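You operate a simulated robot arm through the tools that you are given. There is no shell and no other tool. Be economical: measure what you need, move in short steps, check, and stop when the job is done.

You run a simulated robot arm. Do the job below in one go: nothing can be reset, and whatever is moved stays where it is left.

TASK
Put the yellow sample jar from the top of the navy light drum on the top of the green gear drum and the red sample jar on the top of the red light drum. Fetch the drip cup from the yellow band tray and set it on the drain bench shelf. Take the priming jug from the blue band tray and leave it on the top of the red light drum. Take the carton marked "rings" from the top of the blue heavy drum and put it on the top of the green medium drum. Stack the small measure that says "heavy" from the top of the fitting table on top of the small measure marked "medium". Take the pad pack labelled "OIL" from the filling bench top and put it on the top of the capping table. Put the L tub from the top of the fitting table on the bearing there and the S tub on the press bench top. Fetch the bottle from the lab bench top and stand it on the counter. Put the gear wheel on the top of the steel bench. Put the silver chain piece from the overhaul bench top on top of the teal plain can there. Take the squirt can and put it on the top of the test table. The order is free. Set down upright: sample jar, priming jug, carton, pad pack, tub, bottle, squirt can.

It is judged by the outcome, as a careful person would: the job done as asked, and still so three seconds after it is handed in. It fails if anything else is knocked over, pushed out of place, dropped, spilled or broken.

THE ROBOT
A 7-joint arm with a two-finger parallel gripper on a trunk, on a base that drives. Base frame: it is fixed to the floor where the robot stands at the start and does not move with it; the origin is under the middle of the robot, x ahead of it, y to its left, z up; the surface under the hand at the start is at about z = 0.88. Lengths are in m, angles in degrees, forces in N, time in s.
With the tool pointing down near the work surface it reaches from about 0.26 to 0.72 m from the robot's upright axis, wherever it stands. Its first joint turns from -166.0 to 166.0 degrees. Places, roughly: bearing (7x7x3 cm) [-0.4, 3.2, 0.9]; bottle (11x6x24 cm) [5.7, 7.1, 0.9]; carton [-1.25, 0.5, 1]; chain piece [3.75, 8.5, 0.75]; counter [3.3, 6.9, 1]; drain bench shelf [3.1, -1.8, 0.4]; drip cup [1.5, -0.5, 1]; gear wheel (7x7x3 cm) [3.7, 6.9, 1]; pad pack [0, 5.75, 1]; plain can [4, 8.5, 1]; press bench top [2.8, 6.3, 0.8]; priming jug [0, -1.75, 1]; sample jar [0.75, 0, 1]; squirt can (15x7x21 cm) [4.9, 3.5, 0.9]; top of the capping table [2.3, 2.5, 0.9]; top of the green gear drum [1.2, -0.7, 0.9]; top of the green medium drum [-1.2, -0.2, 0.9]; top of the red light drum [-1.3, -0.8, 0.9]; top of the steel bench [0.8, 4.7, 0.9]; top of the test table [0.4, 2.8, 0.9]; tub [-0.25, 3.5, 1]. Payload 1.57 kg.
Tool frame: the origin (TCP) lies between the finger pads and is the grasp point; the fingertips stand 0.03 m ahead of it; z points along the fingers, y is the line along which they close. The gripper opens to 0.08 m. The fingers are 0.017 m wide and 0.012 m thick; the gripper's body (0.04 by 0.082 m) begins 0.08 m behind the TCP.
Orientation is that of the tool frame in the base frame, as [roll, pitch, yaw] about the fixed x, y, z axes, in that order (R = Rz(yaw) Ry(pitch) Rx(roll)). With the fingers straight down and closing along the base's y, the tool's x points along the base's -x, its y along +y and its z along -z.

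THE INTERFACE
- The arm moves only by the tool drive_tool. Its argument "commands" is a list that holds one entry, the list of rows, each a list of 7 numbers: the turn, a rotation vector about the base's x, y, z in degrees, then the shift along the base's x, y, z in m, then the closure in counts, from 0 (fully open) to 255 (shut). In form: [[[ax, ay, az, x, y, z, jaw], ...]]. A call has 1 to 10 rows; each row is the pose to reach, as a shift and turn from the pose commanded when the call began. Rows are played at 5 a second. More than 0.05 m and 8.6 degrees between two rows, or a gripper value outside its range, and nothing of the call is played. A pose out of reach is approached as far as the arm can. The call stops where the force on the tool passes 40 N (or 10 N more than at its start, if that is more) or the arm is blocked; 0.2 s more then pass. The fingers move at their own pace (about 0.072 m/s each) and stop on an object; they squeeze with about 39 N. The grip force told is the motor's: it shows also when the fingers shut on nothing. Time passes only in rows, and 0.2 s behind the last, so rows that repeat a pose let the fingers close. The reply holds the time, the measured pose of the TCP, the force on the tool along the base axes, the opening and the grip force, in the units named above and with some noise, with the torque about the TCP (base axes, N m) and any sound that the robot's microphone picked up.
- Cameras (640 x 400 px; columns grow to the right, rows downward): "scene" is now at [-0.0723, 0.1847, 1.3597]; the picture's right is [0.99, -0.14, 0.00], its down [-0.13, -0.92, -0.36] and it looks along [0.05, 0.36, -0.93] (base axes); focal length 214 px, centre (320, 200). "wrist" rides on the gripper at [0.072, -0.007, -0.122] in the tool frame; the picture's right is [0.09, 1.00, 0.00], its down [-0.84, 0.08, -0.54] and it looks along [-0.54, 0.05, 0.84] (tool axes); focal length 238 px, centre (320, 200). There is no depth. A picture from a camera that has moved, and an enlarged one, comes with that camera's place and axes in the base frame and with its lens. The place of the scene camera against the robot may be out by one fixed shift of up to 0.025 m in any direction.
- get_image(camera): a new picture of that camera. The clock stands still meanwhile.
- lift_body(by): slides the trunk up (or, below 0, down) by that many m; the arm and the scene camera ride with it, the base frame stays. It gives what a move gives, with no picture.
- drive_base(legs): drives the robot by 1 to 6 legs, each [ahead, left, turn to the left] in m, m and degrees, along the robot's own axes; the way and the turn of a leg run together, so that a leg with both is an arc; at most 1.5 m and 180 degrees a leg. The arm and the cameras ride along, it lands a little off, and it stops where it bumps. It gives what a move gives.
- head_to(pan, tilt): turns the head with the scene camera to pan (to the left, within 86 degrees either way) and tilt (down, from -29 to 69), counted from straight ahead of the robot. It gives what a move gives.
- inspect(camera, box): a new picture of the part [left, top, right, bottom] of that camera's present view, enlarged. The clock stands still meanwhile.
- finish_job(): hands the job in; it is judged then, once.

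Work in short steps. Places have to be worked out from the pictures, the camera data and where the tool is seen: move nearer, look again, correct. Check each grasp and each placing, and mend what went wrong. You have 588 turns and 360 pictures in all, those below and enlarged ones among them. Open the gripper and draw the arm clear of the work before you hand the job in, unless the task says otherwise; then end with one line.

The tools are called after "Emit:" as name(argument=value, ...) on one line, values as JSON. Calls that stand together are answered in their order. drive_tool: Moves the arm, as the interface text tells. Its arguments: {"type":"object","properties":{"commands":{"type":"array","items":{"type":"array","items":{"type":"array","items":{"type":"number"}}}}},"required":["commands"]} The other tools are called the same way: lift_body (by) slides the trunk up or down; drive_base (legs) drives the base; head_to (pan, tilt) turns the head that bears the scene camera; get_image (camera) takes a picture; inspect (camera, box) takes an enlarged picture of a part of a camera's view; finish_job () hands the job in.

At the start:

```text
t: 0.0
tool_pos: [0.4863, -0.0197, 1.1351]
ee_rot: [-179.9, 0.0, 180.0]
ft_force: [-0.2, 0.1, 0.1]
ft_torque: [-0.04, 0.03, 0.01]
finger_gap: 0.0798
grip_force: 0.1
trunk travel left (down, up): [-0.05, 0.065]
robot x, y, heading: [-0.0021, -0.0026, -0.0]
head pan, tilt: [82.1, 68.8]
```

scene: 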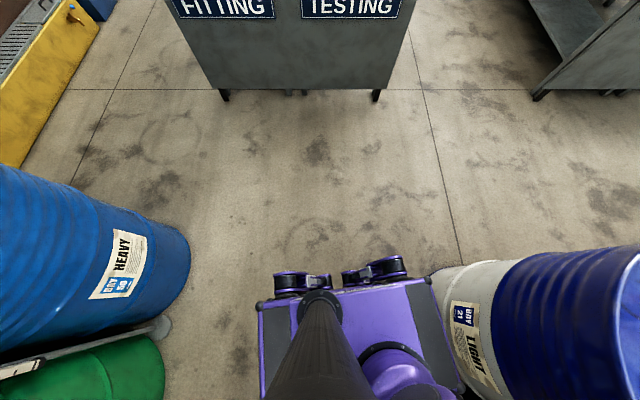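
wrist: 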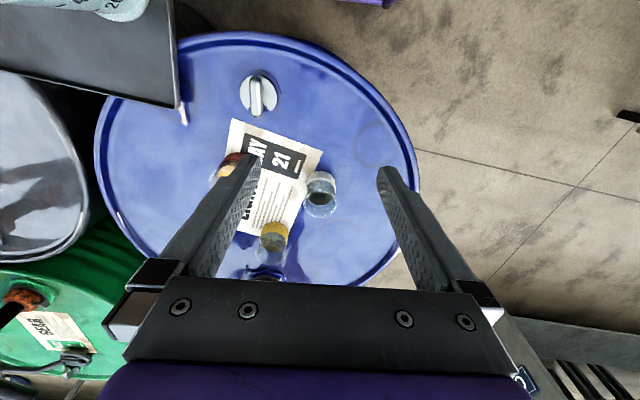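

I start by looking around with the head toward the nearby drums.

Emit:
head_to(pan=0, tilt=40)

Emit:
get_image(camera="scene")

```text
t: 1.6
tool_pos: [0.4857, -0.0197, 1.1344]
ee_rot: [180.0, 0.0, -180.0]
ft_force: [0.5, 0.6, -0.6]
ft_torque: [-0.03, 0.01, -0.03]
finger_gap: 0.0798
grip_force: 0.0
trunk travel left (down, up): [-0.05, 0.065]
robot x, y, heading: [-0.0023, -0.0029, 0.0]
head pan, tilt: [0.0, 40.0]
```

```text
357 pictures are left
camera scene: at [0.005, 0.1294, 1.3958], right [0.0, -1.0, 0.0], down [-0.64, 0.0, -0.77], along [0.77, 0.0, -0.64], focal length 214 px, centre (320, 200)
```

scene: 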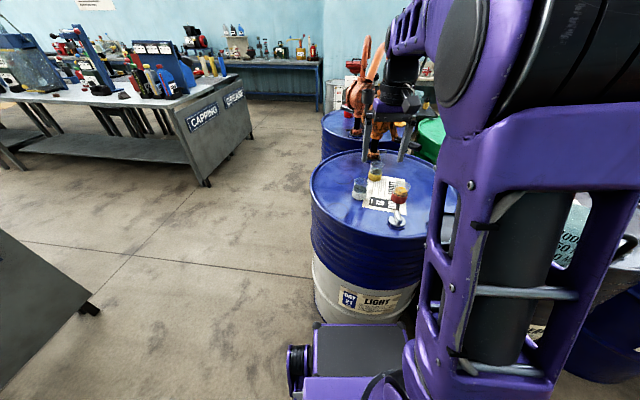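

Three jars on the navy drum ahead. I look right and left too.

Emit:
head_to(pan=-75, tilt=35)

Emit:
get_image(camera="scene")

Emit:
head_to(pan=86, tilt=35)

Emit:
get_image(camera="scene")

```text
t: 3.0
tool_pos: [0.4863, -0.0187, 1.1345]
ee_rot: [180.0, 0.0, 179.9]
ft_force: [1.0, -0.3, -0.2]
ft_torque: [-0.02, 0.01, 0.04]
finger_gap: 0.08
grip_force: 0.2
trunk travel left (down, up): [-0.05, 0.065]
robot x, y, heading: [-0.0002, 0.0014, 0.2]
head pan, tilt: [-75.0, 35.0]
```

```text
356 pictures are left
camera scene: at [-0.0572, 0.0443, 1.4034], right [-0.97, -0.26, 0.0], down [-0.15, 0.55, -0.82], along [0.21, -0.79, -0.57], focal length 214 px, centre (320, 200)
```

scene: 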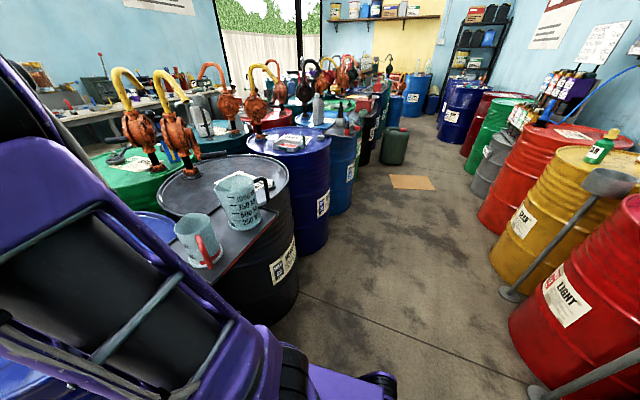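

```text
t: 5.5
tool_pos: [0.4866, -0.0199, 1.1343]
ee_rot: [180.0, 0.1, 180.0]
ft_force: [0.0, 0.0, 0.1]
ft_torque: [-0.03, -0.03, -0.03]
finger_gap: 0.0799
grip_force: 0.0
trunk travel left (down, up): [-0.05, 0.065]
robot x, y, heading: [-0.0011, 0.0023, -0.1]
head pan, tilt: [85.9, 35.0]
```

```text
355 pictures are left
camera scene: at [-0.0737, 0.2171, 1.4034], right [1.0, -0.07, 0.0], down [-0.04, -0.57, -0.82], along [0.06, 0.82, -0.57], focal length 214 px, centre (320, 200)
```

scene: 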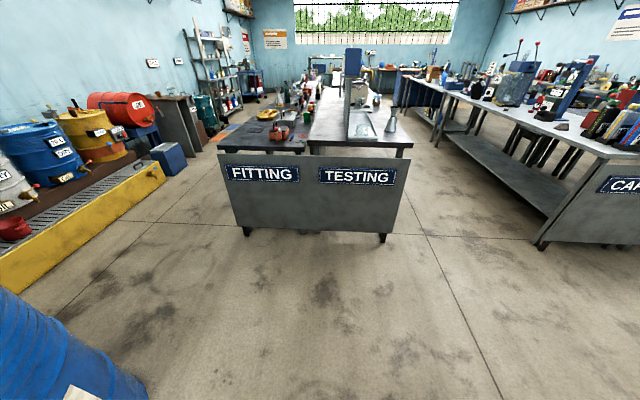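

The jars are below the gripper; I take an enlarged wrist view.

Emit:
inspect(camera="wrist", box=[90, 20, 430, 290])

Emit:
head_to(pan=0, tilt=55)

Emit:
inspect(camera="scene", box=[280, 40, 460, 170])

```text
1.48 times, centred on (260, 155) of wrist
camera zoom: at [0.4144, -0.0261, 1.2549], right [-0.09, 1.0, 0.0], down [0.84, 0.08, 0.54], along [0.54, 0.05, -0.84], focal length 353 px, centre (409, 267)
```

zoom: 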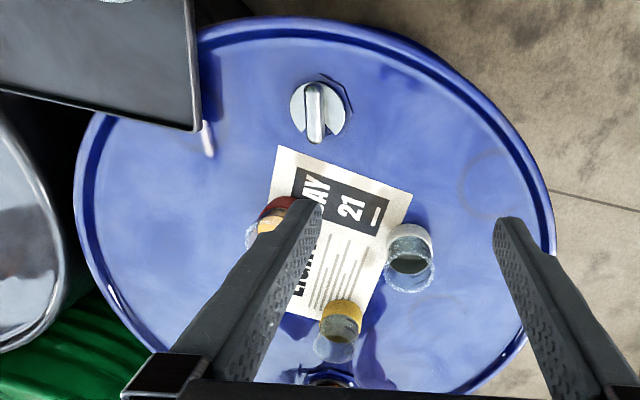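

```text
t: 7.1
tool_pos: [0.4853, -0.0188, 1.1336]
ee_rot: [179.9, 0.0, -180.0]
ft_force: [-0.3, -0.1, 0.1]
ft_torque: [-0.01, -0.01, 0.02]
finger_gap: 0.08
grip_force: 0.1
trunk travel left (down, up): [-0.05, 0.065]
robot x, y, heading: [-0.0033, -0.0028, 0.1]
head pan, tilt: [0.0, 55.0]
```

```text
3.08 times, centred on (370, 105) of scene
camera zoom: at [-0.0079, 0.1293, 1.3751], right [0.0, -1.0, 0.0], down [-0.82, 0.0, -0.57], along [0.57, 0.0, -0.82], focal length 660 px, centre (166, 492)
```

zoom: 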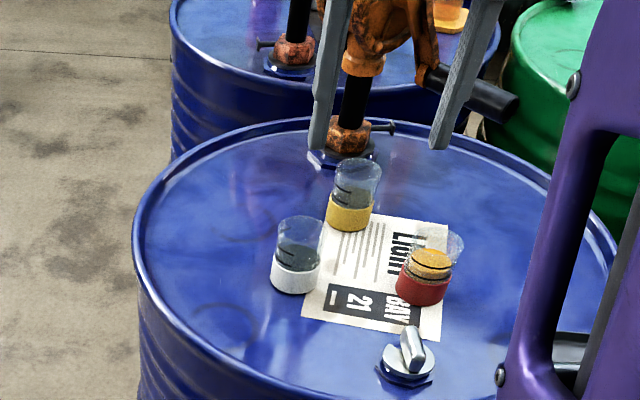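

I check clearance between base and drum before driving closer.

Emit:
head_to(pan=0, tilt=69)

Emit:
get_image(camera="scene")

```text
t: 7.8
tool_pos: [0.4863, -0.0186, 1.1336]
ee_rot: [180.0, 0.0, -179.9]
ft_force: [0.2, 1.1, -1.2]
ft_torque: [-0.01, 0.0, 0.05]
finger_gap: 0.08
grip_force: 0.1
trunk travel left (down, up): [-0.05, 0.065]
robot x, y, heading: [-0.0009, -0.0034, -0.0]
head pan, tilt: [0.0, 68.8]
```

```text
352 pictures are left
camera scene: at [-0.024, 0.1293, 1.3597], right [0.0, -1.0, 0.0], down [-0.93, 0.0, -0.36], along [0.36, 0.0, -0.93], focal length 214 px, centre (320, 200)
```

scene: 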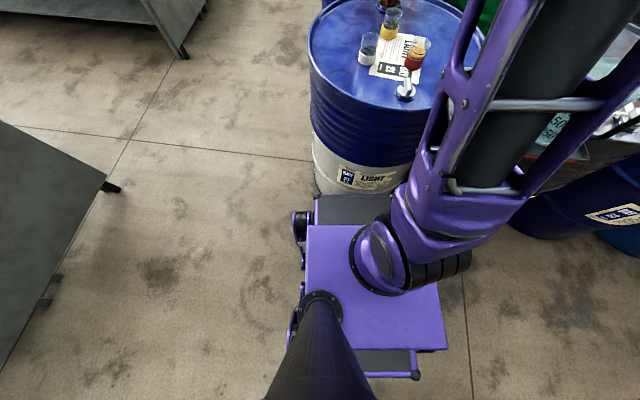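

The base is nearly touching the drum. Before choosing how to grasp, I drive around to see the layout of the green gear drum and its access.

Emit:
drive_base(legs=[[0, 0.8, 0], [1.2, 0, 0]])

Emit:
head_to(pan=-60, tilt=30)

Emit:
get_image(camera="scene")

Emit:
head_to(pan=0, tilt=25)

Emit:
get_image(camera="scene")

```text
t: 21.6
tool_pos: [1.686, 0.7734, 1.1343]
ee_rot: [-180.0, 0.0, -179.8]
ft_force: [-0.4, 0.5, 0.4]
ft_torque: [0.01, -0.02, 0.02]
finger_gap: 0.0801
grip_force: 0.0
trunk travel left (down, up): [-0.05, 0.065]
robot x, y, heading: [1.1999, 0.7894, 0.2]
head pan, tilt: [0.0, 68.8]
```

```text
t: 22.9
tool_pos: [1.6861, 0.7733, 1.1336]
ee_rot: [180.0, -0.1, -179.8]
ft_force: [-0.3, -0.3, -0.8]
ft_torque: [0.02, 0.0, 0.01]
finger_gap: 0.0798
grip_force: 0.0
trunk travel left (down, up): [-0.05, 0.065]
robot x, y, heading: [1.1987, 0.7922, 0.3]
head pan, tilt: [-60.0, 30.0]
```

```text
351 pictures are left
camera scene: at [1.1647, 0.8437, 1.4111], right [-0.86, -0.5, 0.0], down [-0.25, 0.43, -0.87], along [0.44, -0.75, -0.5], focal length 214 px, centre (320, 200)
```

scene: 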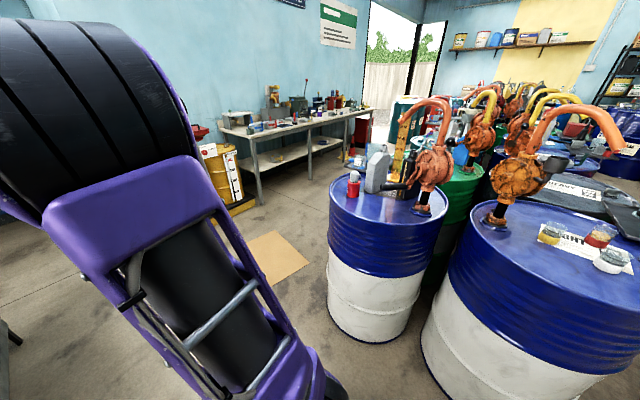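

```text
t: 24.1
tool_pos: [1.6854, 0.775, 1.1339]
ee_rot: [180.0, 0.1, -179.9]
ft_force: [0.2, 0.5, 0.0]
ft_torque: [0.01, -0.04, 0.02]
finger_gap: 0.0801
grip_force: 0.0
trunk travel left (down, up): [-0.05, 0.065]
robot x, y, heading: [1.1979, 0.7938, 0.3]
head pan, tilt: [0.0, 25.0]
```

```text
350 pictures are left
camera scene: at [1.2114, 0.922, 1.4191], right [0.0, -1.0, 0.0], down [-0.42, 0.0, -0.91], along [0.91, 0.0, -0.42], focal length 214 px, centre (320, 200)
```

scene: 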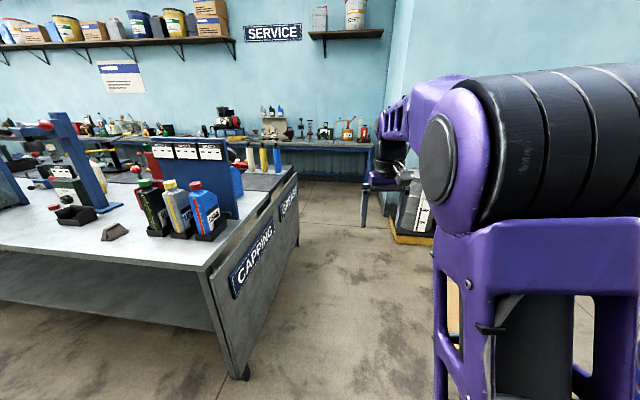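

I zoom in on the navy drum's pump to see where its hose hangs.

Emit:
head_to(pan=-80, tilt=30)

Emit:
inspect(camera="scene", box=[240, 60, 560, 300])

```text
t: 25.7
tool_pos: [1.6858, 0.7742, 1.1344]
ee_rot: [180.0, 0.0, -179.9]
ft_force: [0.1, 0.0, 0.0]
ft_torque: [-0.04, -0.03, 0.0]
finger_gap: 0.08
grip_force: 0.0
trunk travel left (down, up): [-0.05, 0.065]
robot x, y, heading: [1.2007, 0.7903, 0.2]
head pan, tilt: [-80.0, 30.0]
```

```text
1.67 times, centred on (400, 180) of scene
camera zoom: at [1.1352, 0.8328, 1.4112], right [-0.98, -0.18, 0.0], down [-0.09, 0.49, -0.87], along [0.15, -0.85, -0.5], focal length 358 px, centre (187, 233)
```

zoom: 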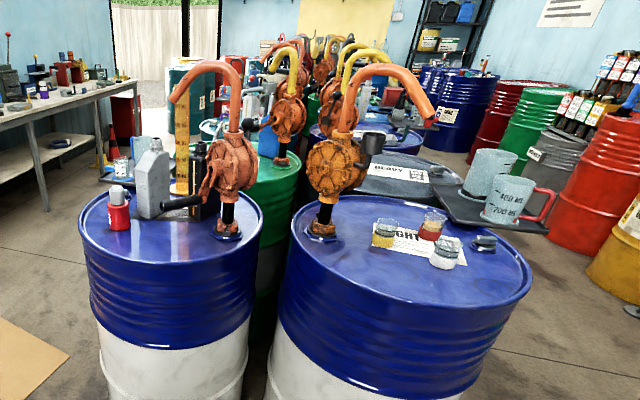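

The hose overhangs near the yellow jar in x, so I'll take it from the north with a tilted hand. I drive to the drum's north side.

Emit:
drive_base(legs=[[-0.465, 0, 0], [0, 0, -90], [0.14, 0, 0]])

Emit:
head_to(pan=-10, tilt=55)

Emit:
get_image(camera="scene")

Emit:
get_image(camera="wrist")

```text
t: 33.4
tool_pos: [0.7101, 0.1619, 1.1342]
ee_rot: [-179.9, 0.0, 90.0]
ft_force: [0.1, 0.9, -0.6]
ft_torque: [0.0, 0.01, 0.03]
finger_gap: 0.0801
grip_force: 0.1
trunk travel left (down, up): [-0.05, 0.065]
robot x, y, heading: [0.731, 0.6439, -90.0]
head pan, tilt: [-80.0, 30.0]
```

```text
t: 34.8
tool_pos: [0.7112, 0.1626, 1.1339]
ee_rot: [-180.0, 0.0, 89.9]
ft_force: [-0.3, -0.2, -0.1]
ft_torque: [-0.02, 0.02, 0.02]
finger_gap: 0.08
grip_force: 0.2
trunk travel left (down, up): [-0.05, 0.065]
robot x, y, heading: [0.7325, 0.6461, -90.0]
head pan, tilt: [-10.0, 55.0]
```

```text
348 pictures are left
camera scene: at [0.8693, 0.6562, 1.3751], right [-0.98, 0.18, 0.0], down [0.14, 0.81, -0.57], along [-0.1, -0.56, -0.82], focal length 214 px, centre (320, 200)
```

scene: 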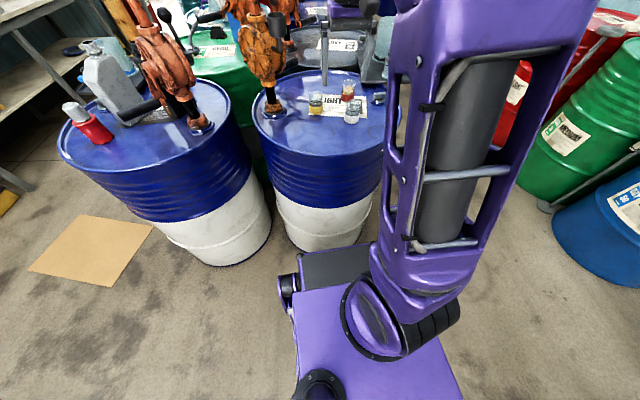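

```text
347 pictures are left
camera wrist: at [0.7053, 0.2339, 1.255], right [1.0, 0.09, 0.0], down [0.08, -0.84, 0.54], along [0.05, -0.54, -0.84], focal length 238 px, centre (320, 200)
```

wrist: 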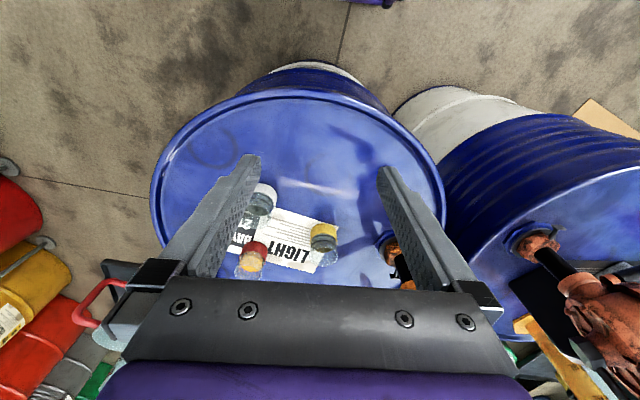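

Yellow jar at about (0.742, −0.08). I tilt the hand 30° toward −y and go to a pre-grasp above and north of it.

Emit:
drive_tool(commands=[[[-6, 0, 0, 0.006, -0.036, -0.02, 0], [-12, 0, 0, 0.012, -0.073, -0.04, 0], [-18, 0, 0, 0.018, -0.11, -0.06, 0], [-24, 0, 0, 0.025, -0.146, -0.08, 0], [-30, 0, 0, 0.031, -0.183, -0.1, 0]]])

Emit:
get_image(camera="wrist")

Emit:
get_image(camera="scene")

```text
t: 36.0
tool_pos: [0.7425, -0.0218, 1.0344]
ee_rot: [179.8, 30.1, 89.9]
ft_force: [-0.4, 0.2, -0.6]
ft_torque: [0.02, 0.01, 0.0]
finger_gap: 0.0799
grip_force: 0.0
trunk travel left (down, up): [-0.05, 0.065]
robot x, y, heading: [0.7319, 0.6469, -90.1]
head pan, tilt: [-10.0, 55.0]
```

```text
346 pictures are left
camera wrist: at [0.7361, 0.1023, 1.102], right [1.0, 0.08, -0.05], down [0.08, -0.45, 0.89], along [0.05, -0.89, -0.46], focal length 238 px, centre (320, 200)
```

wrist: 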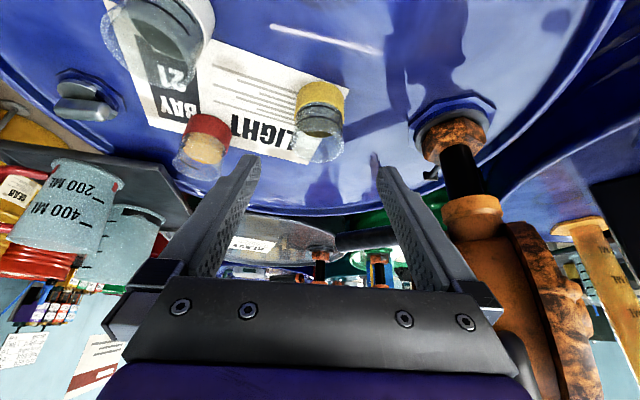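

```text
345 pictures are left
camera scene: at [0.8693, 0.6564, 1.3751], right [-0.98, 0.17, 0.0], down [0.14, 0.81, -0.57], along [-0.1, -0.56, -0.82], focal length 214 px, centre (320, 200)
```

scene: 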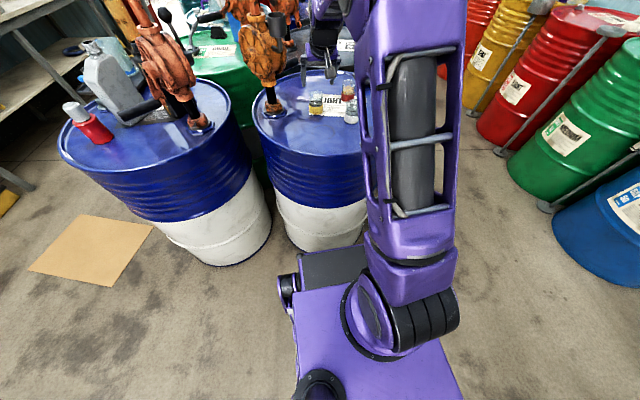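

Jar confirmed at (0.742, −0.076). I approach along the tool axis and close.

Emit:
drive_tool(commands=[[[0, 0, 0, 0, -0.018, -0.035, 0], [0, 0, 0, 0, -0.036, -0.07, 0], [0, 0, 0, 0, -0.054, -0.106, 0], [0, 0, 0, 0, -0.054, -0.106, 0]]])

Emit:
get_image(camera="wrist")

```text
t: 37.0
tool_pos: [0.7423, -0.0755, 0.926]
ee_rot: [179.9, 30.0, 89.9]
ft_force: [0.1, 0.1, 0.6]
ft_torque: [0.01, 0.02, 0.01]
finger_gap: 0.0799
grip_force: 0.0
trunk travel left (down, up): [-0.05, 0.065]
robot x, y, heading: [0.7359, 0.6464, -90.0]
head pan, tilt: [-10.0, 55.0]
```

```text
344 pictures are left
camera wrist: at [0.7367, 0.0486, 0.9941], right [1.0, 0.08, -0.05], down [0.08, -0.45, 0.89], along [0.05, -0.89, -0.46], focal length 238 px, centre (320, 200)
```

wrist: 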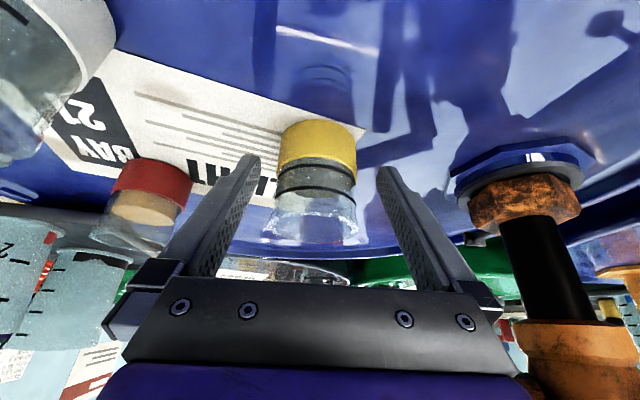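

The jar sits between the pads; closing gripper.

Emit:
drive_tool(commands=[[[0, 0, 0, 0, 0, 0, 120], [0, 0, 0, 0, 0, 0, 200], [0, 0, 0, 0, 0, 0, 255], [0, 0, 0, 0, 0, 0, 255]]])

Emit:
drive_tool(commands=[[[0, 0, 0, 0, 0.005, 0.03, 255], [0, 0, 0, 0, 0.01, 0.06, 255], [0, 0, 0, 0, 0.04, 0.1, 255], [0, 0, 0, 0, 0.08, 0.12, 255]]])

Emit:
get_image(camera="wrist")

```text
t: 38.0
tool_pos: [0.7425, -0.0748, 0.9261]
ee_rot: [-179.9, 30.0, 89.9]
ft_force: [-0.9, 0.1, -0.1]
ft_torque: [-0.05, 0.06, -0.03]
finger_gap: 0.0528
grip_force: 38.8
trunk travel left (down, up): [-0.05, 0.065]
robot x, y, heading: [0.7301, 0.6475, -90.2]
head pan, tilt: [-10.0, 55.0]
```

```text
t: 39.0
tool_pos: [0.7439, 0.0055, 1.0459]
ee_rot: [180.0, 29.9, 89.9]
ft_force: [1.0, 0.3, -2.0]
ft_torque: [0.03, -0.03, 0.0]
finger_gap: 0.0528
grip_force: 39.0
trunk travel left (down, up): [-0.05, 0.065]
robot x, y, heading: [0.7319, 0.6454, -90.4]
head pan, tilt: [-10.0, 55.0]
```

```text
343 pictures are left
camera wrist: at [0.7376, 0.1293, 1.1151], right [1.0, 0.08, -0.05], down [0.08, -0.45, 0.89], along [0.05, -0.89, -0.46], focal length 238 px, centre (320, 200)
```

wrist: 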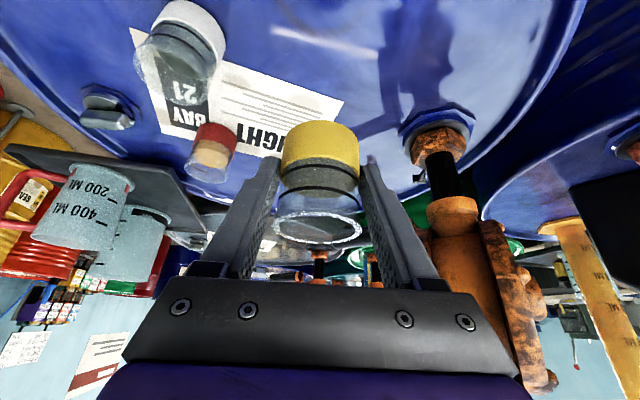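

Jar held. I pull the arm in and drive around to the east aisle of the drums.

Emit:
drive_tool(commands=[[[0, 0, 0, 0, 0.05, 0.01, 255], [0, 0, 0, 0, 0.1, 0.02, 255], [0, 0, 0, 0, 0.15, 0.03, 255], [0, 0, 0, 0, 0.2, 0.04, 255], [0, 0, 0, 0, 0.23, 0.05, 255]]])

Emit:
drive_base(legs=[[-0.08, 0, 0], [0, 1.4, 0], [0, 0, -90], [0, 0.8, 0]])

Emit:
head_to(pan=10, tilt=35)

Emit:
get_image(camera="scene")

```text
refused: row 1 steps farther than a row can; nothing moved
```

```text
t: 64.7
tool_pos: [1.4757, -0.0916, 1.0464]
ee_rot: [-180.0, 29.9, 0.8]
ft_force: [0.3, 1.0, -1.0]
ft_torque: [0.01, -0.05, 0.04]
finger_gap: 0.0527
grip_force: 38.8
trunk travel left (down, up): [-0.05, 0.065]
robot x, y, heading: [2.1191, -0.0704, -179.1]
head pan, tilt: [-10.0, 55.0]
```

```text
t: 65.5
tool_pos: [1.4756, -0.0925, 1.0453]
ee_rot: [-179.9, 30.0, 0.8]
ft_force: [0.1, 0.1, -1.3]
ft_torque: [0.02, -0.03, -0.03]
finger_gap: 0.0524
grip_force: 38.9
trunk travel left (down, up): [-0.05, 0.065]
robot x, y, heading: [2.1155, -0.0686, -179.2]
head pan, tilt: [10.0, 35.0]
```

```text
342 pictures are left
camera scene: at [2.1324, -0.236, 1.4033], right [-0.19, 0.98, 0.0], down [0.56, 0.11, -0.82], along [-0.8, -0.15, -0.57], focal length 214 px, centre (320, 200)
```

scene: 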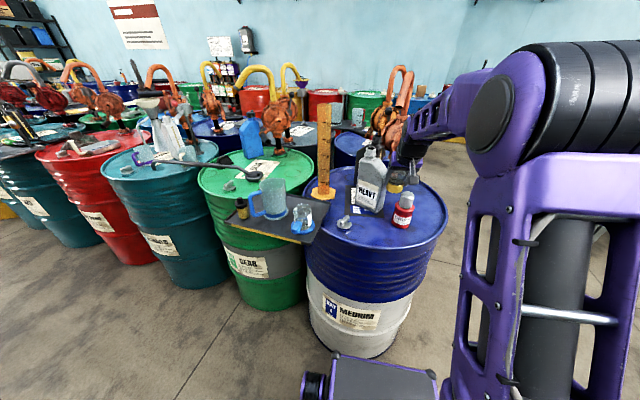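

The arm retraction was refused so the arm hangs over the medium drum; nothing seems touched. I back straight off, then pull the arm in.

Emit:
drive_base(legs=[[-0.25, 0, 0]])

Emit:
inspect(camera="scene", box=[200, 60, 480, 300])

```text
t: 67.3
tool_pos: [1.7253, -0.0874, 1.046]
ee_rot: [180.0, 30.1, 0.6]
ft_force: [0.3, -0.4, -1.4]
ft_torque: [0.0, 0.0, 0.02]
finger_gap: 0.0525
grip_force: 39.1
trunk travel left (down, up): [-0.05, 0.065]
robot x, y, heading: [2.3695, -0.0671, -179.6]
head pan, tilt: [10.0, 35.0]
```

```text
1.67 times, centred on (340, 180) of scene
camera zoom: at [2.3824, -0.2328, 1.4034], right [-0.19, 0.98, 0.0], down [0.56, 0.11, -0.82], along [-0.8, -0.15, -0.57], focal length 358 px, centre (287, 233)
```

zoom: 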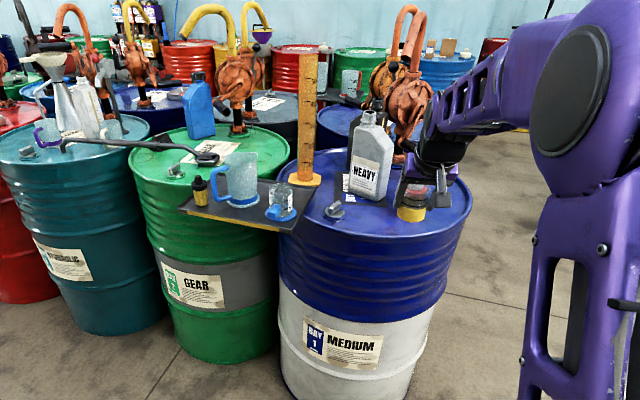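

Clear now. I pull the arm in.

Emit:
drive_tool(commands=[[[0, 0, 0, 0.045, 0, 0.01, 255], [0, 0, 0, 0.09, 0, 0.02, 255], [0, 0, 0, 0.135, 0, 0.03, 255], [0, 0, 0, 0.18, 0, 0.04, 255], [0, 0, 0, 0.225, 0, 0.05, 255]]])

Emit:
head_to(pan=25, tilt=35)

Emit:
get_image(camera="scene")

```text
t: 68.5
tool_pos: [1.9501, -0.094, 1.0884]
ee_rot: [-180.0, 28.7, 1.7]
ft_force: [1.2, -0.2, -0.6]
ft_torque: [-0.04, 0.01, 0.03]
finger_gap: 0.0524
grip_force: 39.5
trunk travel left (down, up): [-0.05, 0.065]
robot x, y, heading: [2.3656, -0.063, -179.1]
head pan, tilt: [10.0, 35.0]
```

```text
t: 69.3
tool_pos: [1.9503, -0.0917, 1.0914]
ee_rot: [180.0, 29.1, 1.4]
ft_force: [-0.9, -0.3, -0.8]
ft_torque: [-0.02, -0.03, 0.01]
finger_gap: 0.0523
grip_force: 39.3
trunk travel left (down, up): [-0.05, 0.065]
robot x, y, heading: [2.3665, -0.0647, -179.2]
head pan, tilt: [25.0, 35.0]
```

```text
340 pictures are left
camera scene: at [2.406, -0.149, 1.4195], right [0.73, 0.68, 0.0], down [0.29, -0.31, -0.91], along [-0.62, 0.66, -0.42], focal length 214 px, centre (320, 200)
```

scene: 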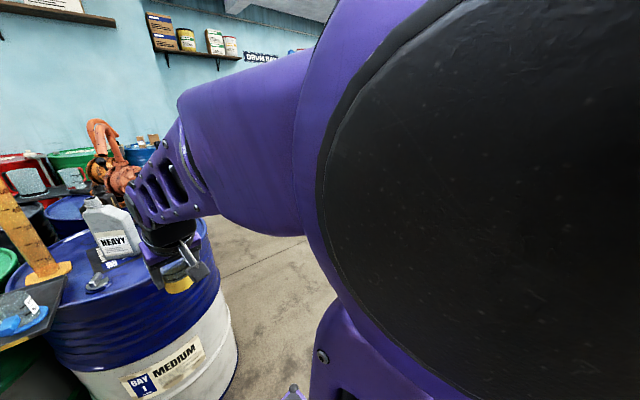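

The view seems inconsistent with the head angle; I retake it.

Emit:
head_to(pan=25, tilt=38)

Emit:
get_image(camera="scene")

```text
t: 69.9
tool_pos: [1.9499, -0.0894, 1.093]
ee_rot: [-180.0, 29.3, 1.2]
ft_force: [0.3, -0.1, -2.4]
ft_torque: [-0.02, -0.03, -0.02]
finger_gap: 0.0523
grip_force: 39.4
trunk travel left (down, up): [-0.05, 0.065]
robot x, y, heading: [2.3686, -0.0681, -179.5]
head pan, tilt: [25.0, 38.0]
```

```text
339 pictures are left
camera scene: at [2.4074, -0.1477, 1.42], right [0.74, 0.67, 0.0], down [0.28, -0.31, -0.91], along [-0.61, 0.68, -0.41], focal length 214 px, centre (320, 200)
```

scene: 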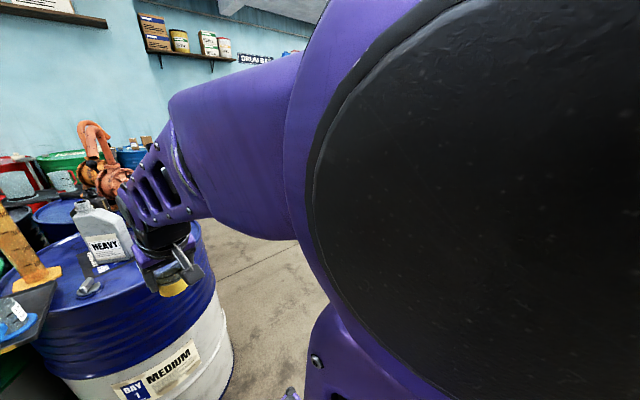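

The retracted elbow has bumped the head. I extend the arm a bit to free it.

Emit:
drive_tool(commands=[[[0, 0, 0, -0.045, 0, 0.0, 255], [0, 0, 0, -0.09, 0, 0.0, 255], [0, 0, 0, -0.12, 0, 0.0, 255]]])

Emit:
head_to(pan=30, tilt=38)

Emit:
get_image(camera="scene")

```text
t: 70.7
tool_pos: [1.8282, -0.0876, 1.0945]
ee_rot: [179.9, 30.0, 0.8]
ft_force: [0.1, 0.4, -0.6]
ft_torque: [0.0, -0.02, 0.0]
finger_gap: 0.0524
grip_force: 39.0
trunk travel left (down, up): [-0.05, 0.065]
robot x, y, heading: [2.3638, -0.0663, -179.3]
head pan, tilt: [25.0, 38.0]
```

```text
t: 71.4
tool_pos: [1.8302, -0.0862, 1.0945]
ee_rot: [179.9, 29.8, 0.8]
ft_force: [1.3, 1.1, -1.2]
ft_torque: [0.0, -0.04, 0.0]
finger_gap: 0.0524
grip_force: 38.5
trunk travel left (down, up): [-0.05, 0.065]
robot x, y, heading: [2.3641, -0.0698, -179.2]
head pan, tilt: [30.0, 38.0]
```

```text
338 pictures are left
camera scene: at [2.3855, -0.2429, 1.4021], right [-0.3, 0.95, 0.0], down [0.56, 0.18, -0.81], along [-0.77, -0.25, -0.59], focal length 214 px, centre (320, 200)
```

scene: 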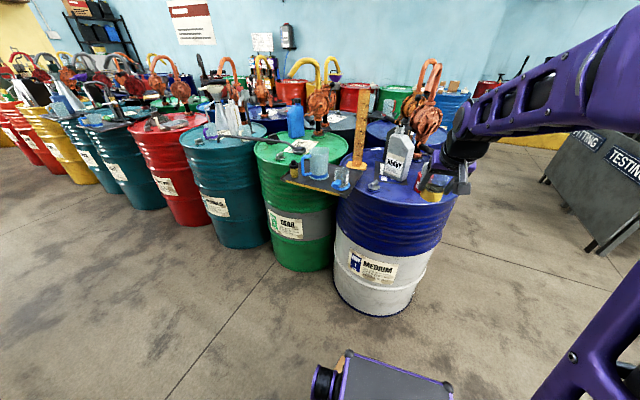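

Now I strafe to stand opposite the gear drum and look closely.

Emit:
drive_base(legs=[[0, 0.6, 0]])

Emit:
get_image(camera="wrist")

Emit:
inspect(camera="scene", box=[240, 60, 480, 240])

```text
t: 77.6
tool_pos: [1.8354, -0.681, 1.0934]
ee_rot: [180.0, 29.9, 0.7]
ft_force: [0.0, -0.9, -1.1]
ft_torque: [0.01, -0.05, -0.01]
finger_gap: 0.0523
grip_force: 39.7
trunk travel left (down, up): [-0.05, 0.065]
robot x, y, heading: [2.3746, -0.6599, -179.2]
head pan, tilt: [30.0, 38.0]
```

```text
337 pictures are left
camera wrist: at [1.9589, -0.6738, 1.1627], right [0.09, -0.99, -0.05], down [-0.46, -0.08, 0.89], along [-0.89, -0.06, -0.46], focal length 238 px, centre (320, 200)
```

wrist: 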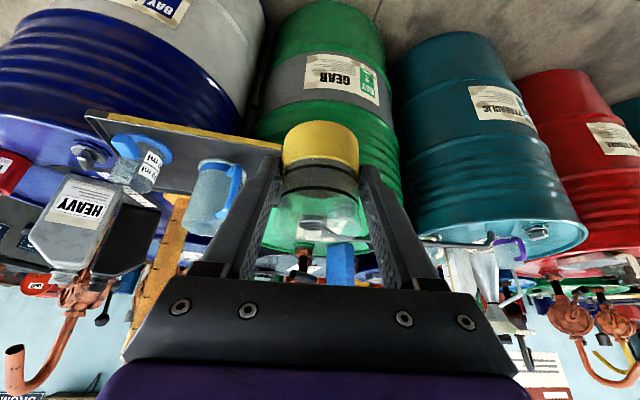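

```text
2.22 times, centred on (360, 150) of scene
camera zoom: at [2.3927, -0.8387, 1.4025], right [-0.31, 0.95, 0.0], down [0.55, 0.18, -0.81], along [-0.77, -0.25, -0.58], focal length 477 px, centre (231, 311)
```

zoom: 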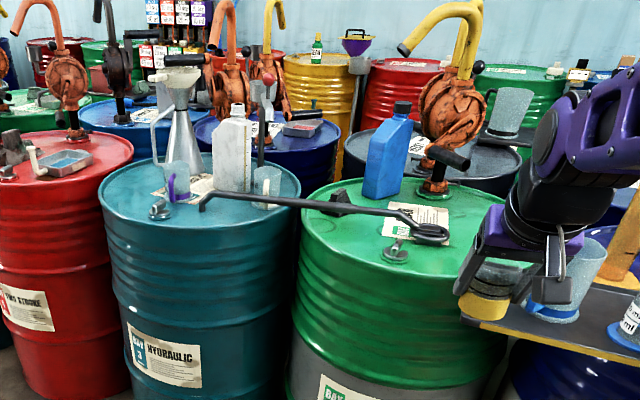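

A free spot on the gear drum is around (1.40, −0.88), left of the bung. I move closer and opposite it.

Emit:
drive_base(legs=[[0, 0.2, 0], [0.24, 0, 0]])

Emit:
get_image(camera="wrist")

Emit:
get_image(camera="scene")

```text
t: 81.5
tool_pos: [1.5983, -0.8888, 1.0907]
ee_rot: [179.9, 29.5, 0.8]
ft_force: [0.0, -0.4, -0.9]
ft_torque: [0.01, -0.06, 0.0]
finger_gap: 0.0524
grip_force: 38.9
trunk travel left (down, up): [-0.05, 0.065]
robot x, y, heading: [2.1383, -0.8699, -179.1]
head pan, tilt: [30.0, 38.0]
```

```text
335 pictures are left
camera wrist: at [1.721, -0.8807, 1.1608], right [0.09, -0.99, -0.05], down [-0.46, -0.08, 0.88], along [-0.88, -0.06, -0.47], focal length 238 px, centre (320, 200)
```

wrist: 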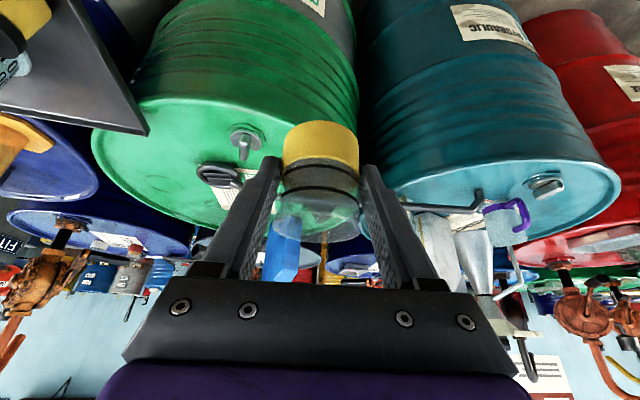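

```text
334 pictures are left
camera scene: at [2.1563, -1.0459, 1.4029], right [-0.33, 0.94, 0.0], down [0.55, 0.19, -0.82], along [-0.77, -0.27, -0.58], focal length 214 px, centre (320, 200)
```

scene: 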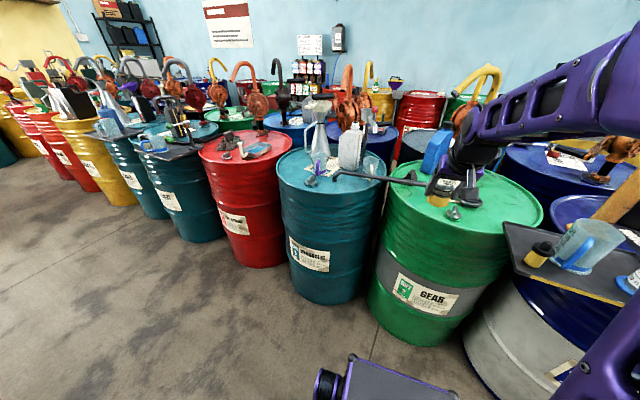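

I refine: place at (1.33, −0.88). I drive 0.12 m closer first.

Emit:
drive_base(legs=[[0.12, 0, 0]])

Emit:
get_image(camera="wrist")

```text
t: 82.8
tool_pos: [1.4823, -0.891, 1.0873]
ee_rot: [180.0, 29.3, 0.9]
ft_force: [0.4, 0.5, -0.5]
ft_torque: [0.0, -0.04, -0.02]
finger_gap: 0.0524
grip_force: 38.6
trunk travel left (down, up): [-0.05, 0.065]
robot x, y, heading: [2.0226, -0.8727, -179.1]
head pan, tilt: [30.0, 38.0]
```

```text
333 pictures are left
camera wrist: at [1.6042, -0.8824, 1.1586], right [0.09, -0.99, -0.04], down [-0.47, -0.08, 0.88], along [-0.88, -0.06, -0.47], focal length 238 px, centre (320, 200)
```

wrist: 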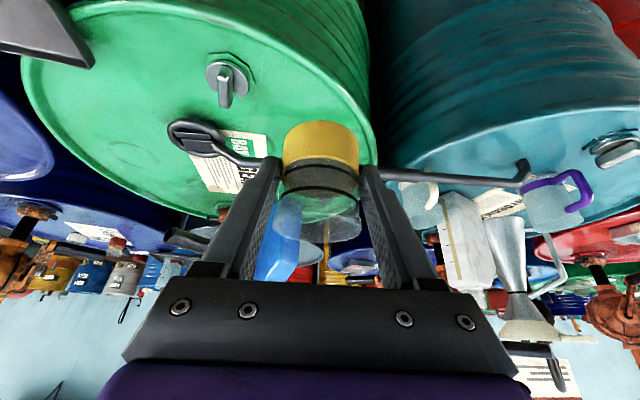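

I place the jar: pre-pose then down with small steps.

Emit:
drive_tool(commands=[[[0, 0, 0, -0.04, 0.005, -0.02, 255], [0, 0, 0, -0.08, 0.01, -0.04, 255], [0, 0, 0, -0.11, 0.016, -0.07, 255], [0, 0, 0, -0.13, 0.016, -0.105, 255], [0, 0, 0, -0.148, 0.016, -0.138, 255], [0, 0, 0, -0.151, 0.016, -0.148, 255]]])

Emit:
get_image(camera="wrist")

```text
t: 84.2
tool_pos: [1.3336, -0.8747, 0.9402]
ee_rot: [180.0, 29.0, 0.8]
ft_force: [1.2, 0.4, -1.5]
ft_torque: [-0.02, -0.02, -0.01]
finger_gap: 0.0523
grip_force: 39.5
trunk travel left (down, up): [-0.05, 0.065]
robot x, y, heading: [2.02, -0.8708, -179.3]
head pan, tilt: [30.0, 38.0]
```

```text
332 pictures are left
camera wrist: at [1.4549, -0.8665, 1.0107], right [0.09, -0.99, -0.04], down [-0.47, -0.08, 0.88], along [-0.88, -0.06, -0.47], focal length 238 px, centre (320, 200)
```

wrist: 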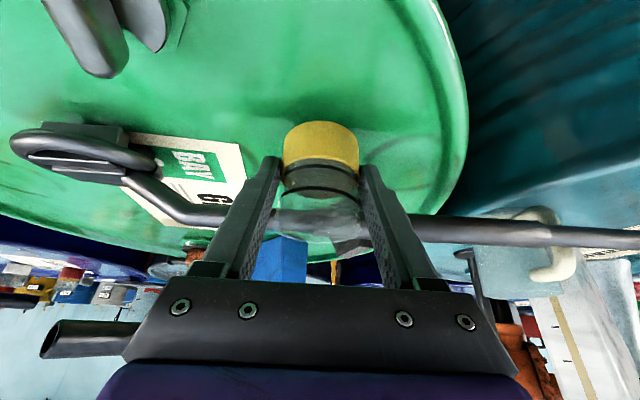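

Lowering the last 15 mm slowly.

Emit:
drive_tool(commands=[[[0, 0.5, 0, 0, 0, -0.005, 255], [0, 1, 0, 0, 0, -0.009, 255], [0, 1, 0, 0, 0, -0.012, 255], [0, 1, 0, 0, 0, -0.014, 255]]])

```text
t: 85.2
tool_pos: [1.3315, -0.8742, 0.9264]
ee_rot: [180.0, 30.1, 0.8]
ft_force: [0.3, 0.1, -1.4]
ft_torque: [-0.02, -0.01, 0.0]
finger_gap: 0.0522
grip_force: 39.3
trunk travel left (down, up): [-0.05, 0.065]
robot x, y, heading: [2.0191, -0.8741, -179.1]
head pan, tilt: [30.0, 38.0]
```

Emit:
drive_tool(commands=[[[0, 0, 0, 0, 0, -0.002, 255], [0, 0, 0, 0, 0, -0.004, 255], [0, 0, 0, 0, 0, -0.006, 255]]])

Emit:
get_image(camera="wrist")

```text
t: 86.0
tool_pos: [1.3316, -0.8751, 0.9255]
ee_rot: [180.0, 30.8, 0.8]
ft_force: [8.9, 0.8, 29.0]
ft_torque: [-0.12, -0.51, 0.1]
finger_gap: 0.0523
grip_force: 38.6
trunk travel left (down, up): [-0.05, 0.065]
robot x, y, heading: [2.019, -0.8682, -179.3]
head pan, tilt: [30.0, 38.0]
```

```text
331 pictures are left
camera wrist: at [1.4551, -0.8663, 0.9928], right [0.09, -0.99, -0.05], down [-0.44, -0.08, 0.89], along [-0.89, -0.06, -0.45], focal length 238 px, centre (320, 200)
```

wrist: 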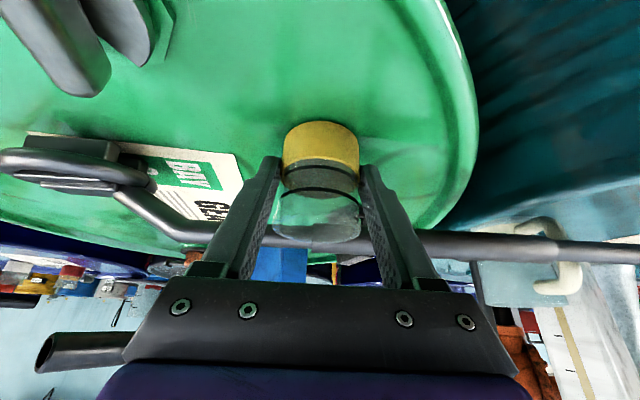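

Contact felt. I relax 4 mm, open, and withdraw along the tool axis.

Emit:
drive_tool(commands=[[[0, 0, 0, 0, 0, 0.004, 255], [0, 0, 0, 0, 0, 0.004, 100], [0, 0, 0, 0, 0, 0.004, 0], [0, 0, 0, 0, 0, 0.004, 0], [0, 0, 0, 0.015, 0, 0.03, 0], [0, 0, 0, 0.03, 0, 0.06, 0], [0, 0, 0, 0.05, 0, 0.1, 0], [0, 0, 0, 0.09, 0, 0.12, 0]]])

Emit:
get_image(camera="wrist")

```text
t: 87.8
tool_pos: [1.4224, -0.8739, 1.0411]
ee_rot: [-180.0, 30.2, 0.9]
ft_force: [-0.1, -0.6, -0.9]
ft_torque: [0.02, -0.01, -0.02]
finger_gap: 0.0802
grip_force: 0.0
trunk travel left (down, up): [-0.05, 0.065]
robot x, y, heading: [2.0225, -0.8699, -179.4]
head pan, tilt: [30.0, 38.0]
```

```text
330 pictures are left
camera wrist: at [1.5452, -0.865, 1.1096], right [0.09, -0.99, -0.05], down [-0.45, -0.08, 0.89], along [-0.89, -0.06, -0.46], focal length 238 px, centre (320, 200)
```

wrist: 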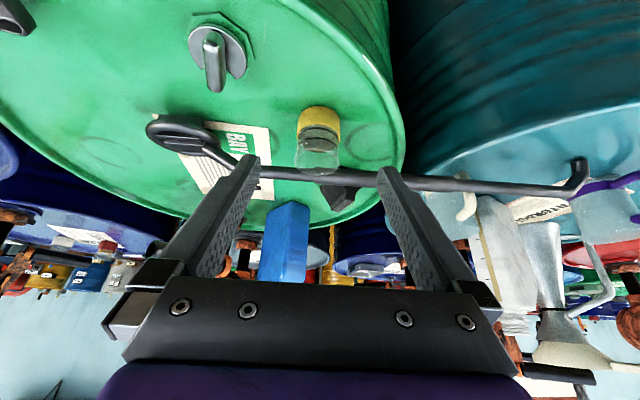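

The yellow jar is placed. Next, the drip cup on the yellow band tray: back off, strafe right, look.

Emit:
drive_tool(commands=[[[0, 0, 0, 0.03, 0, 0.03, 0], [0, 0, 0, 0.06, 0, 0.06, 0], [0, 0, 0, 0.08, 0, 0.1, 0]]])

Emit:
drive_base(legs=[[-0.2, 0, 0], [0, -0.35, 0]])

Emit:
get_image(camera="wrist")

Emit:
get_image(camera="scene")

```text
t: 88.8
tool_pos: [1.4926, -0.8719, 1.0813]
ee_rot: [-180.0, 23.5, 0.5]
ft_force: [0.1, 0.2, 0.1]
ft_torque: [0.01, -0.01, 0.02]
finger_gap: 0.0802
grip_force: 0.0
trunk travel left (down, up): [-0.05, 0.065]
robot x, y, heading: [2.0219, -0.8681, -179.3]
head pan, tilt: [30.0, 38.0]
stopped in row 3: the arm was blocked; the commanded pose is now the measured one
```

```text
t: 93.9
tool_pos: [1.6878, -0.5175, 1.0836]
ee_rot: [180.0, 23.9, 0.4]
ft_force: [0.1, 0.7, -0.5]
ft_torque: [0.04, -0.02, 0.0]
finger_gap: 0.0799
grip_force: 0.1
trunk travel left (down, up): [-0.05, 0.065]
robot x, y, heading: [2.217, -0.5169, -179.4]
head pan, tilt: [30.0, 38.0]
```

```text
329 pictures are left
camera wrist: at [1.8032, -0.5098, 1.1649], right [0.09, -1.0, -0.04], down [-0.55, -0.08, 0.83], along [-0.83, -0.05, -0.55], focal length 238 px, centre (320, 200)
```

wrist: 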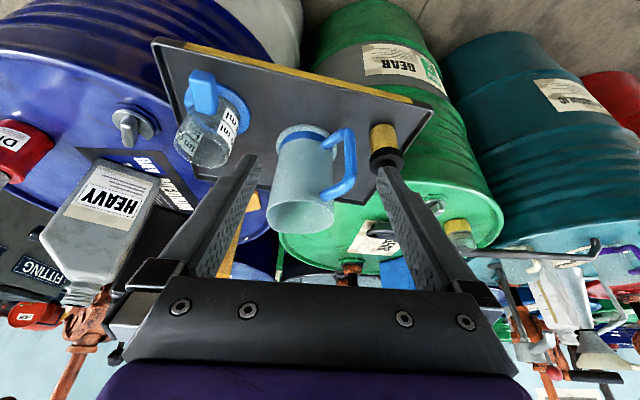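

```text
328 pictures are left
camera scene: at [2.2441, -0.7111, 1.3978], right [-0.52, 0.85, 0.0], down [0.53, 0.33, -0.78], along [-0.67, -0.41, -0.62], focal length 214 px, centre (320, 200)
```

scene: 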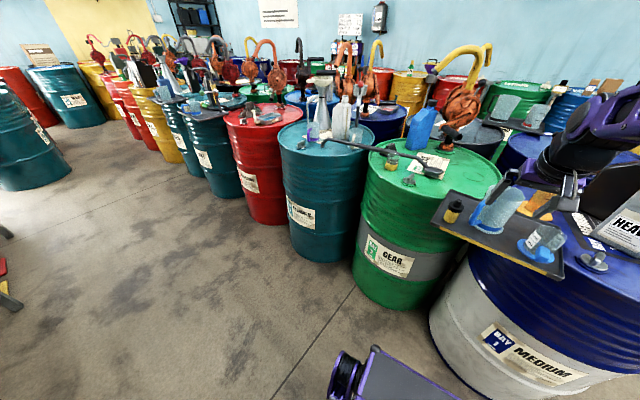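

I zoom in on the tray objects to tell which is the drip cup.

Emit:
inspect(camera="wrist", box=[140, 30, 440, 230])

Emit:
inspect(camera="scene", box=[420, 140, 620, 290])

```text
2.00 times, centred on (290, 130) of wrist
camera zoom: at [1.8032, -0.5098, 1.1649], right [0.09, -1.0, -0.04], down [-0.55, -0.08, 0.83], along [-0.83, -0.05, -0.55], focal length 477 px, centre (380, 340)
```

zoom: 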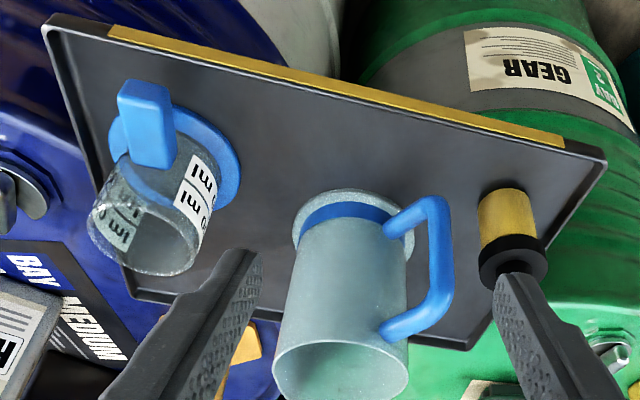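

```text
2.67 times, centred on (520, 215) of scene
camera zoom: at [2.2441, -0.7111, 1.3978], right [-0.52, 0.85, 0.0], down [0.53, 0.33, -0.78], along [-0.67, -0.41, -0.62], focal length 572 px, centre (-213, 160)
```

zoom: 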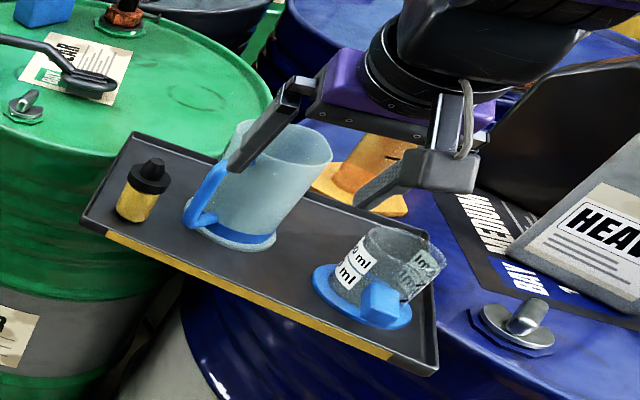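

I compare with items on other trays visible from here.

Emit:
inspect(camera="scene", box=[450, 60, 570, 140])

Emit:
inspect(camera="scene", box=[140, 70, 270, 150])

```text
5.00 times, centred on (510, 100) of scene
camera zoom: at [2.2441, -0.7111, 1.3978], right [-0.52, 0.85, 0.0], down [0.53, 0.33, -0.78], along [-0.67, -0.41, -0.62], focal length 1072 px, centre (-630, 700)
```

zoom: 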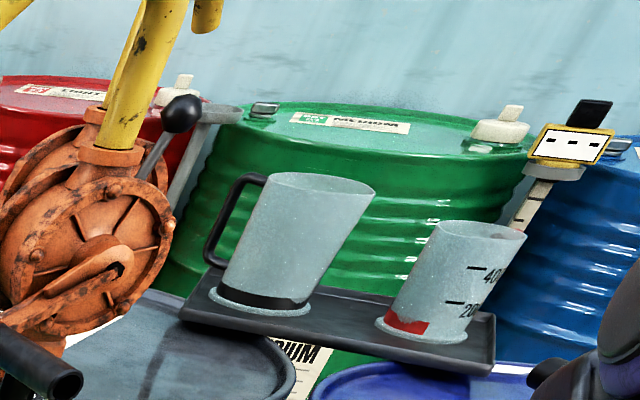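

```text
4.92 times, centred on (205, 110) of scene
camera zoom: at [2.2441, -0.7111, 1.3978], right [-0.52, 0.85, 0.0], down [0.53, 0.33, -0.78], along [-0.67, -0.41, -0.62], focal length 1056 px, centre (886, 643)
```

zoom: 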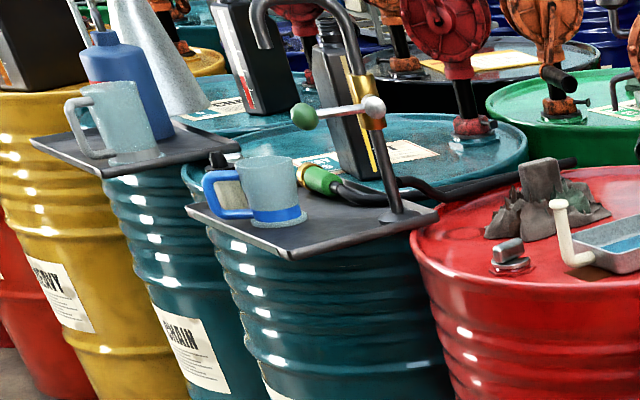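

I suspect the small cup with the saucer is the drip cup, but defer until I've seen the other trays. Now I go west for the red jar.

Emit:
drive_base(legs=[[0, -1.27, 0], [1.2, 0, 0], [1.15, 0, 0], [0, 0, 180], [0, -0.72, 0]])

Emit:
head_to(pan=-5, tilt=55)

Emit:
get_image(camera="scene")

Emit:
get_image(camera="wrist")

```text
t: 132.1
tool_pos: [0.4157, -0.0231, 1.0841]
ee_rot: [180.0, 23.8, -176.5]
ft_force: [-0.1, 0.4, -0.4]
ft_torque: [-0.02, 0.02, 0.01]
finger_gap: 0.0799
grip_force: 0.0
trunk travel left (down, up): [-0.05, 0.065]
robot x, y, heading: [-0.109, -0.054, 4.0]
head pan, tilt: [30.0, 38.0]
```

```text
t: 133.1
tool_pos: [0.4163, -0.0237, 1.0845]
ee_rot: [180.0, 23.9, -176.5]
ft_force: [0.4, 1.1, -0.1]
ft_torque: [0.02, -0.01, -0.03]
finger_gap: 0.08
grip_force: 0.1
trunk travel left (down, up): [-0.05, 0.065]
robot x, y, heading: [-0.1107, -0.0516, 3.7]
head pan, tilt: [-5.0, 55.0]
```

```text
323 pictures are left
camera scene: at [-0.1378, 0.1123, 1.38], right [0.57, -0.82, 0.0], down [-0.64, -0.44, -0.63], along [0.52, 0.35, -0.78], focal length 214 px, centre (320, 200)
```

scene: 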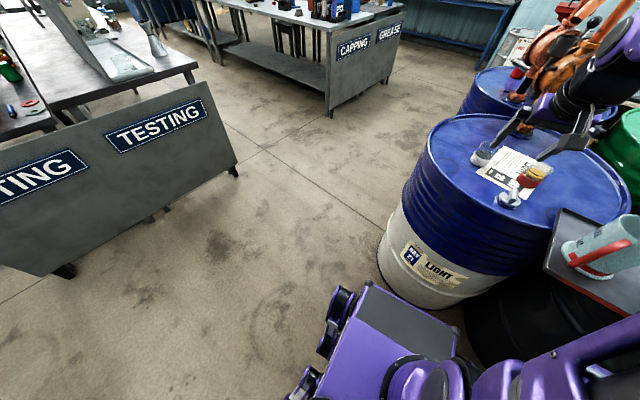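

```text
322 pictures are left
camera wrist: at [0.3018, -0.037, 1.1646], right [-0.14, 0.99, -0.04], down [0.54, 0.11, 0.83], along [0.83, 0.1, -0.55], focal length 238 px, centre (320, 200)
```

wrist: 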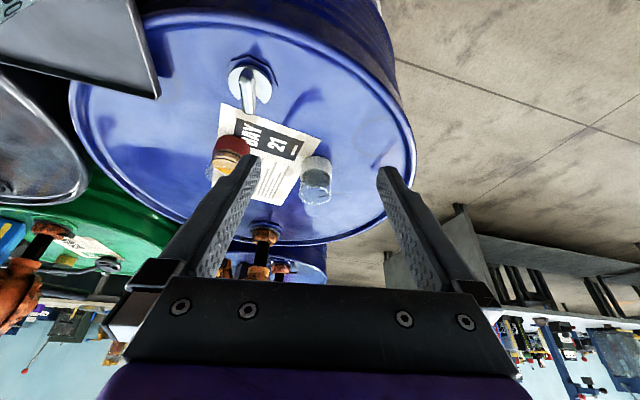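

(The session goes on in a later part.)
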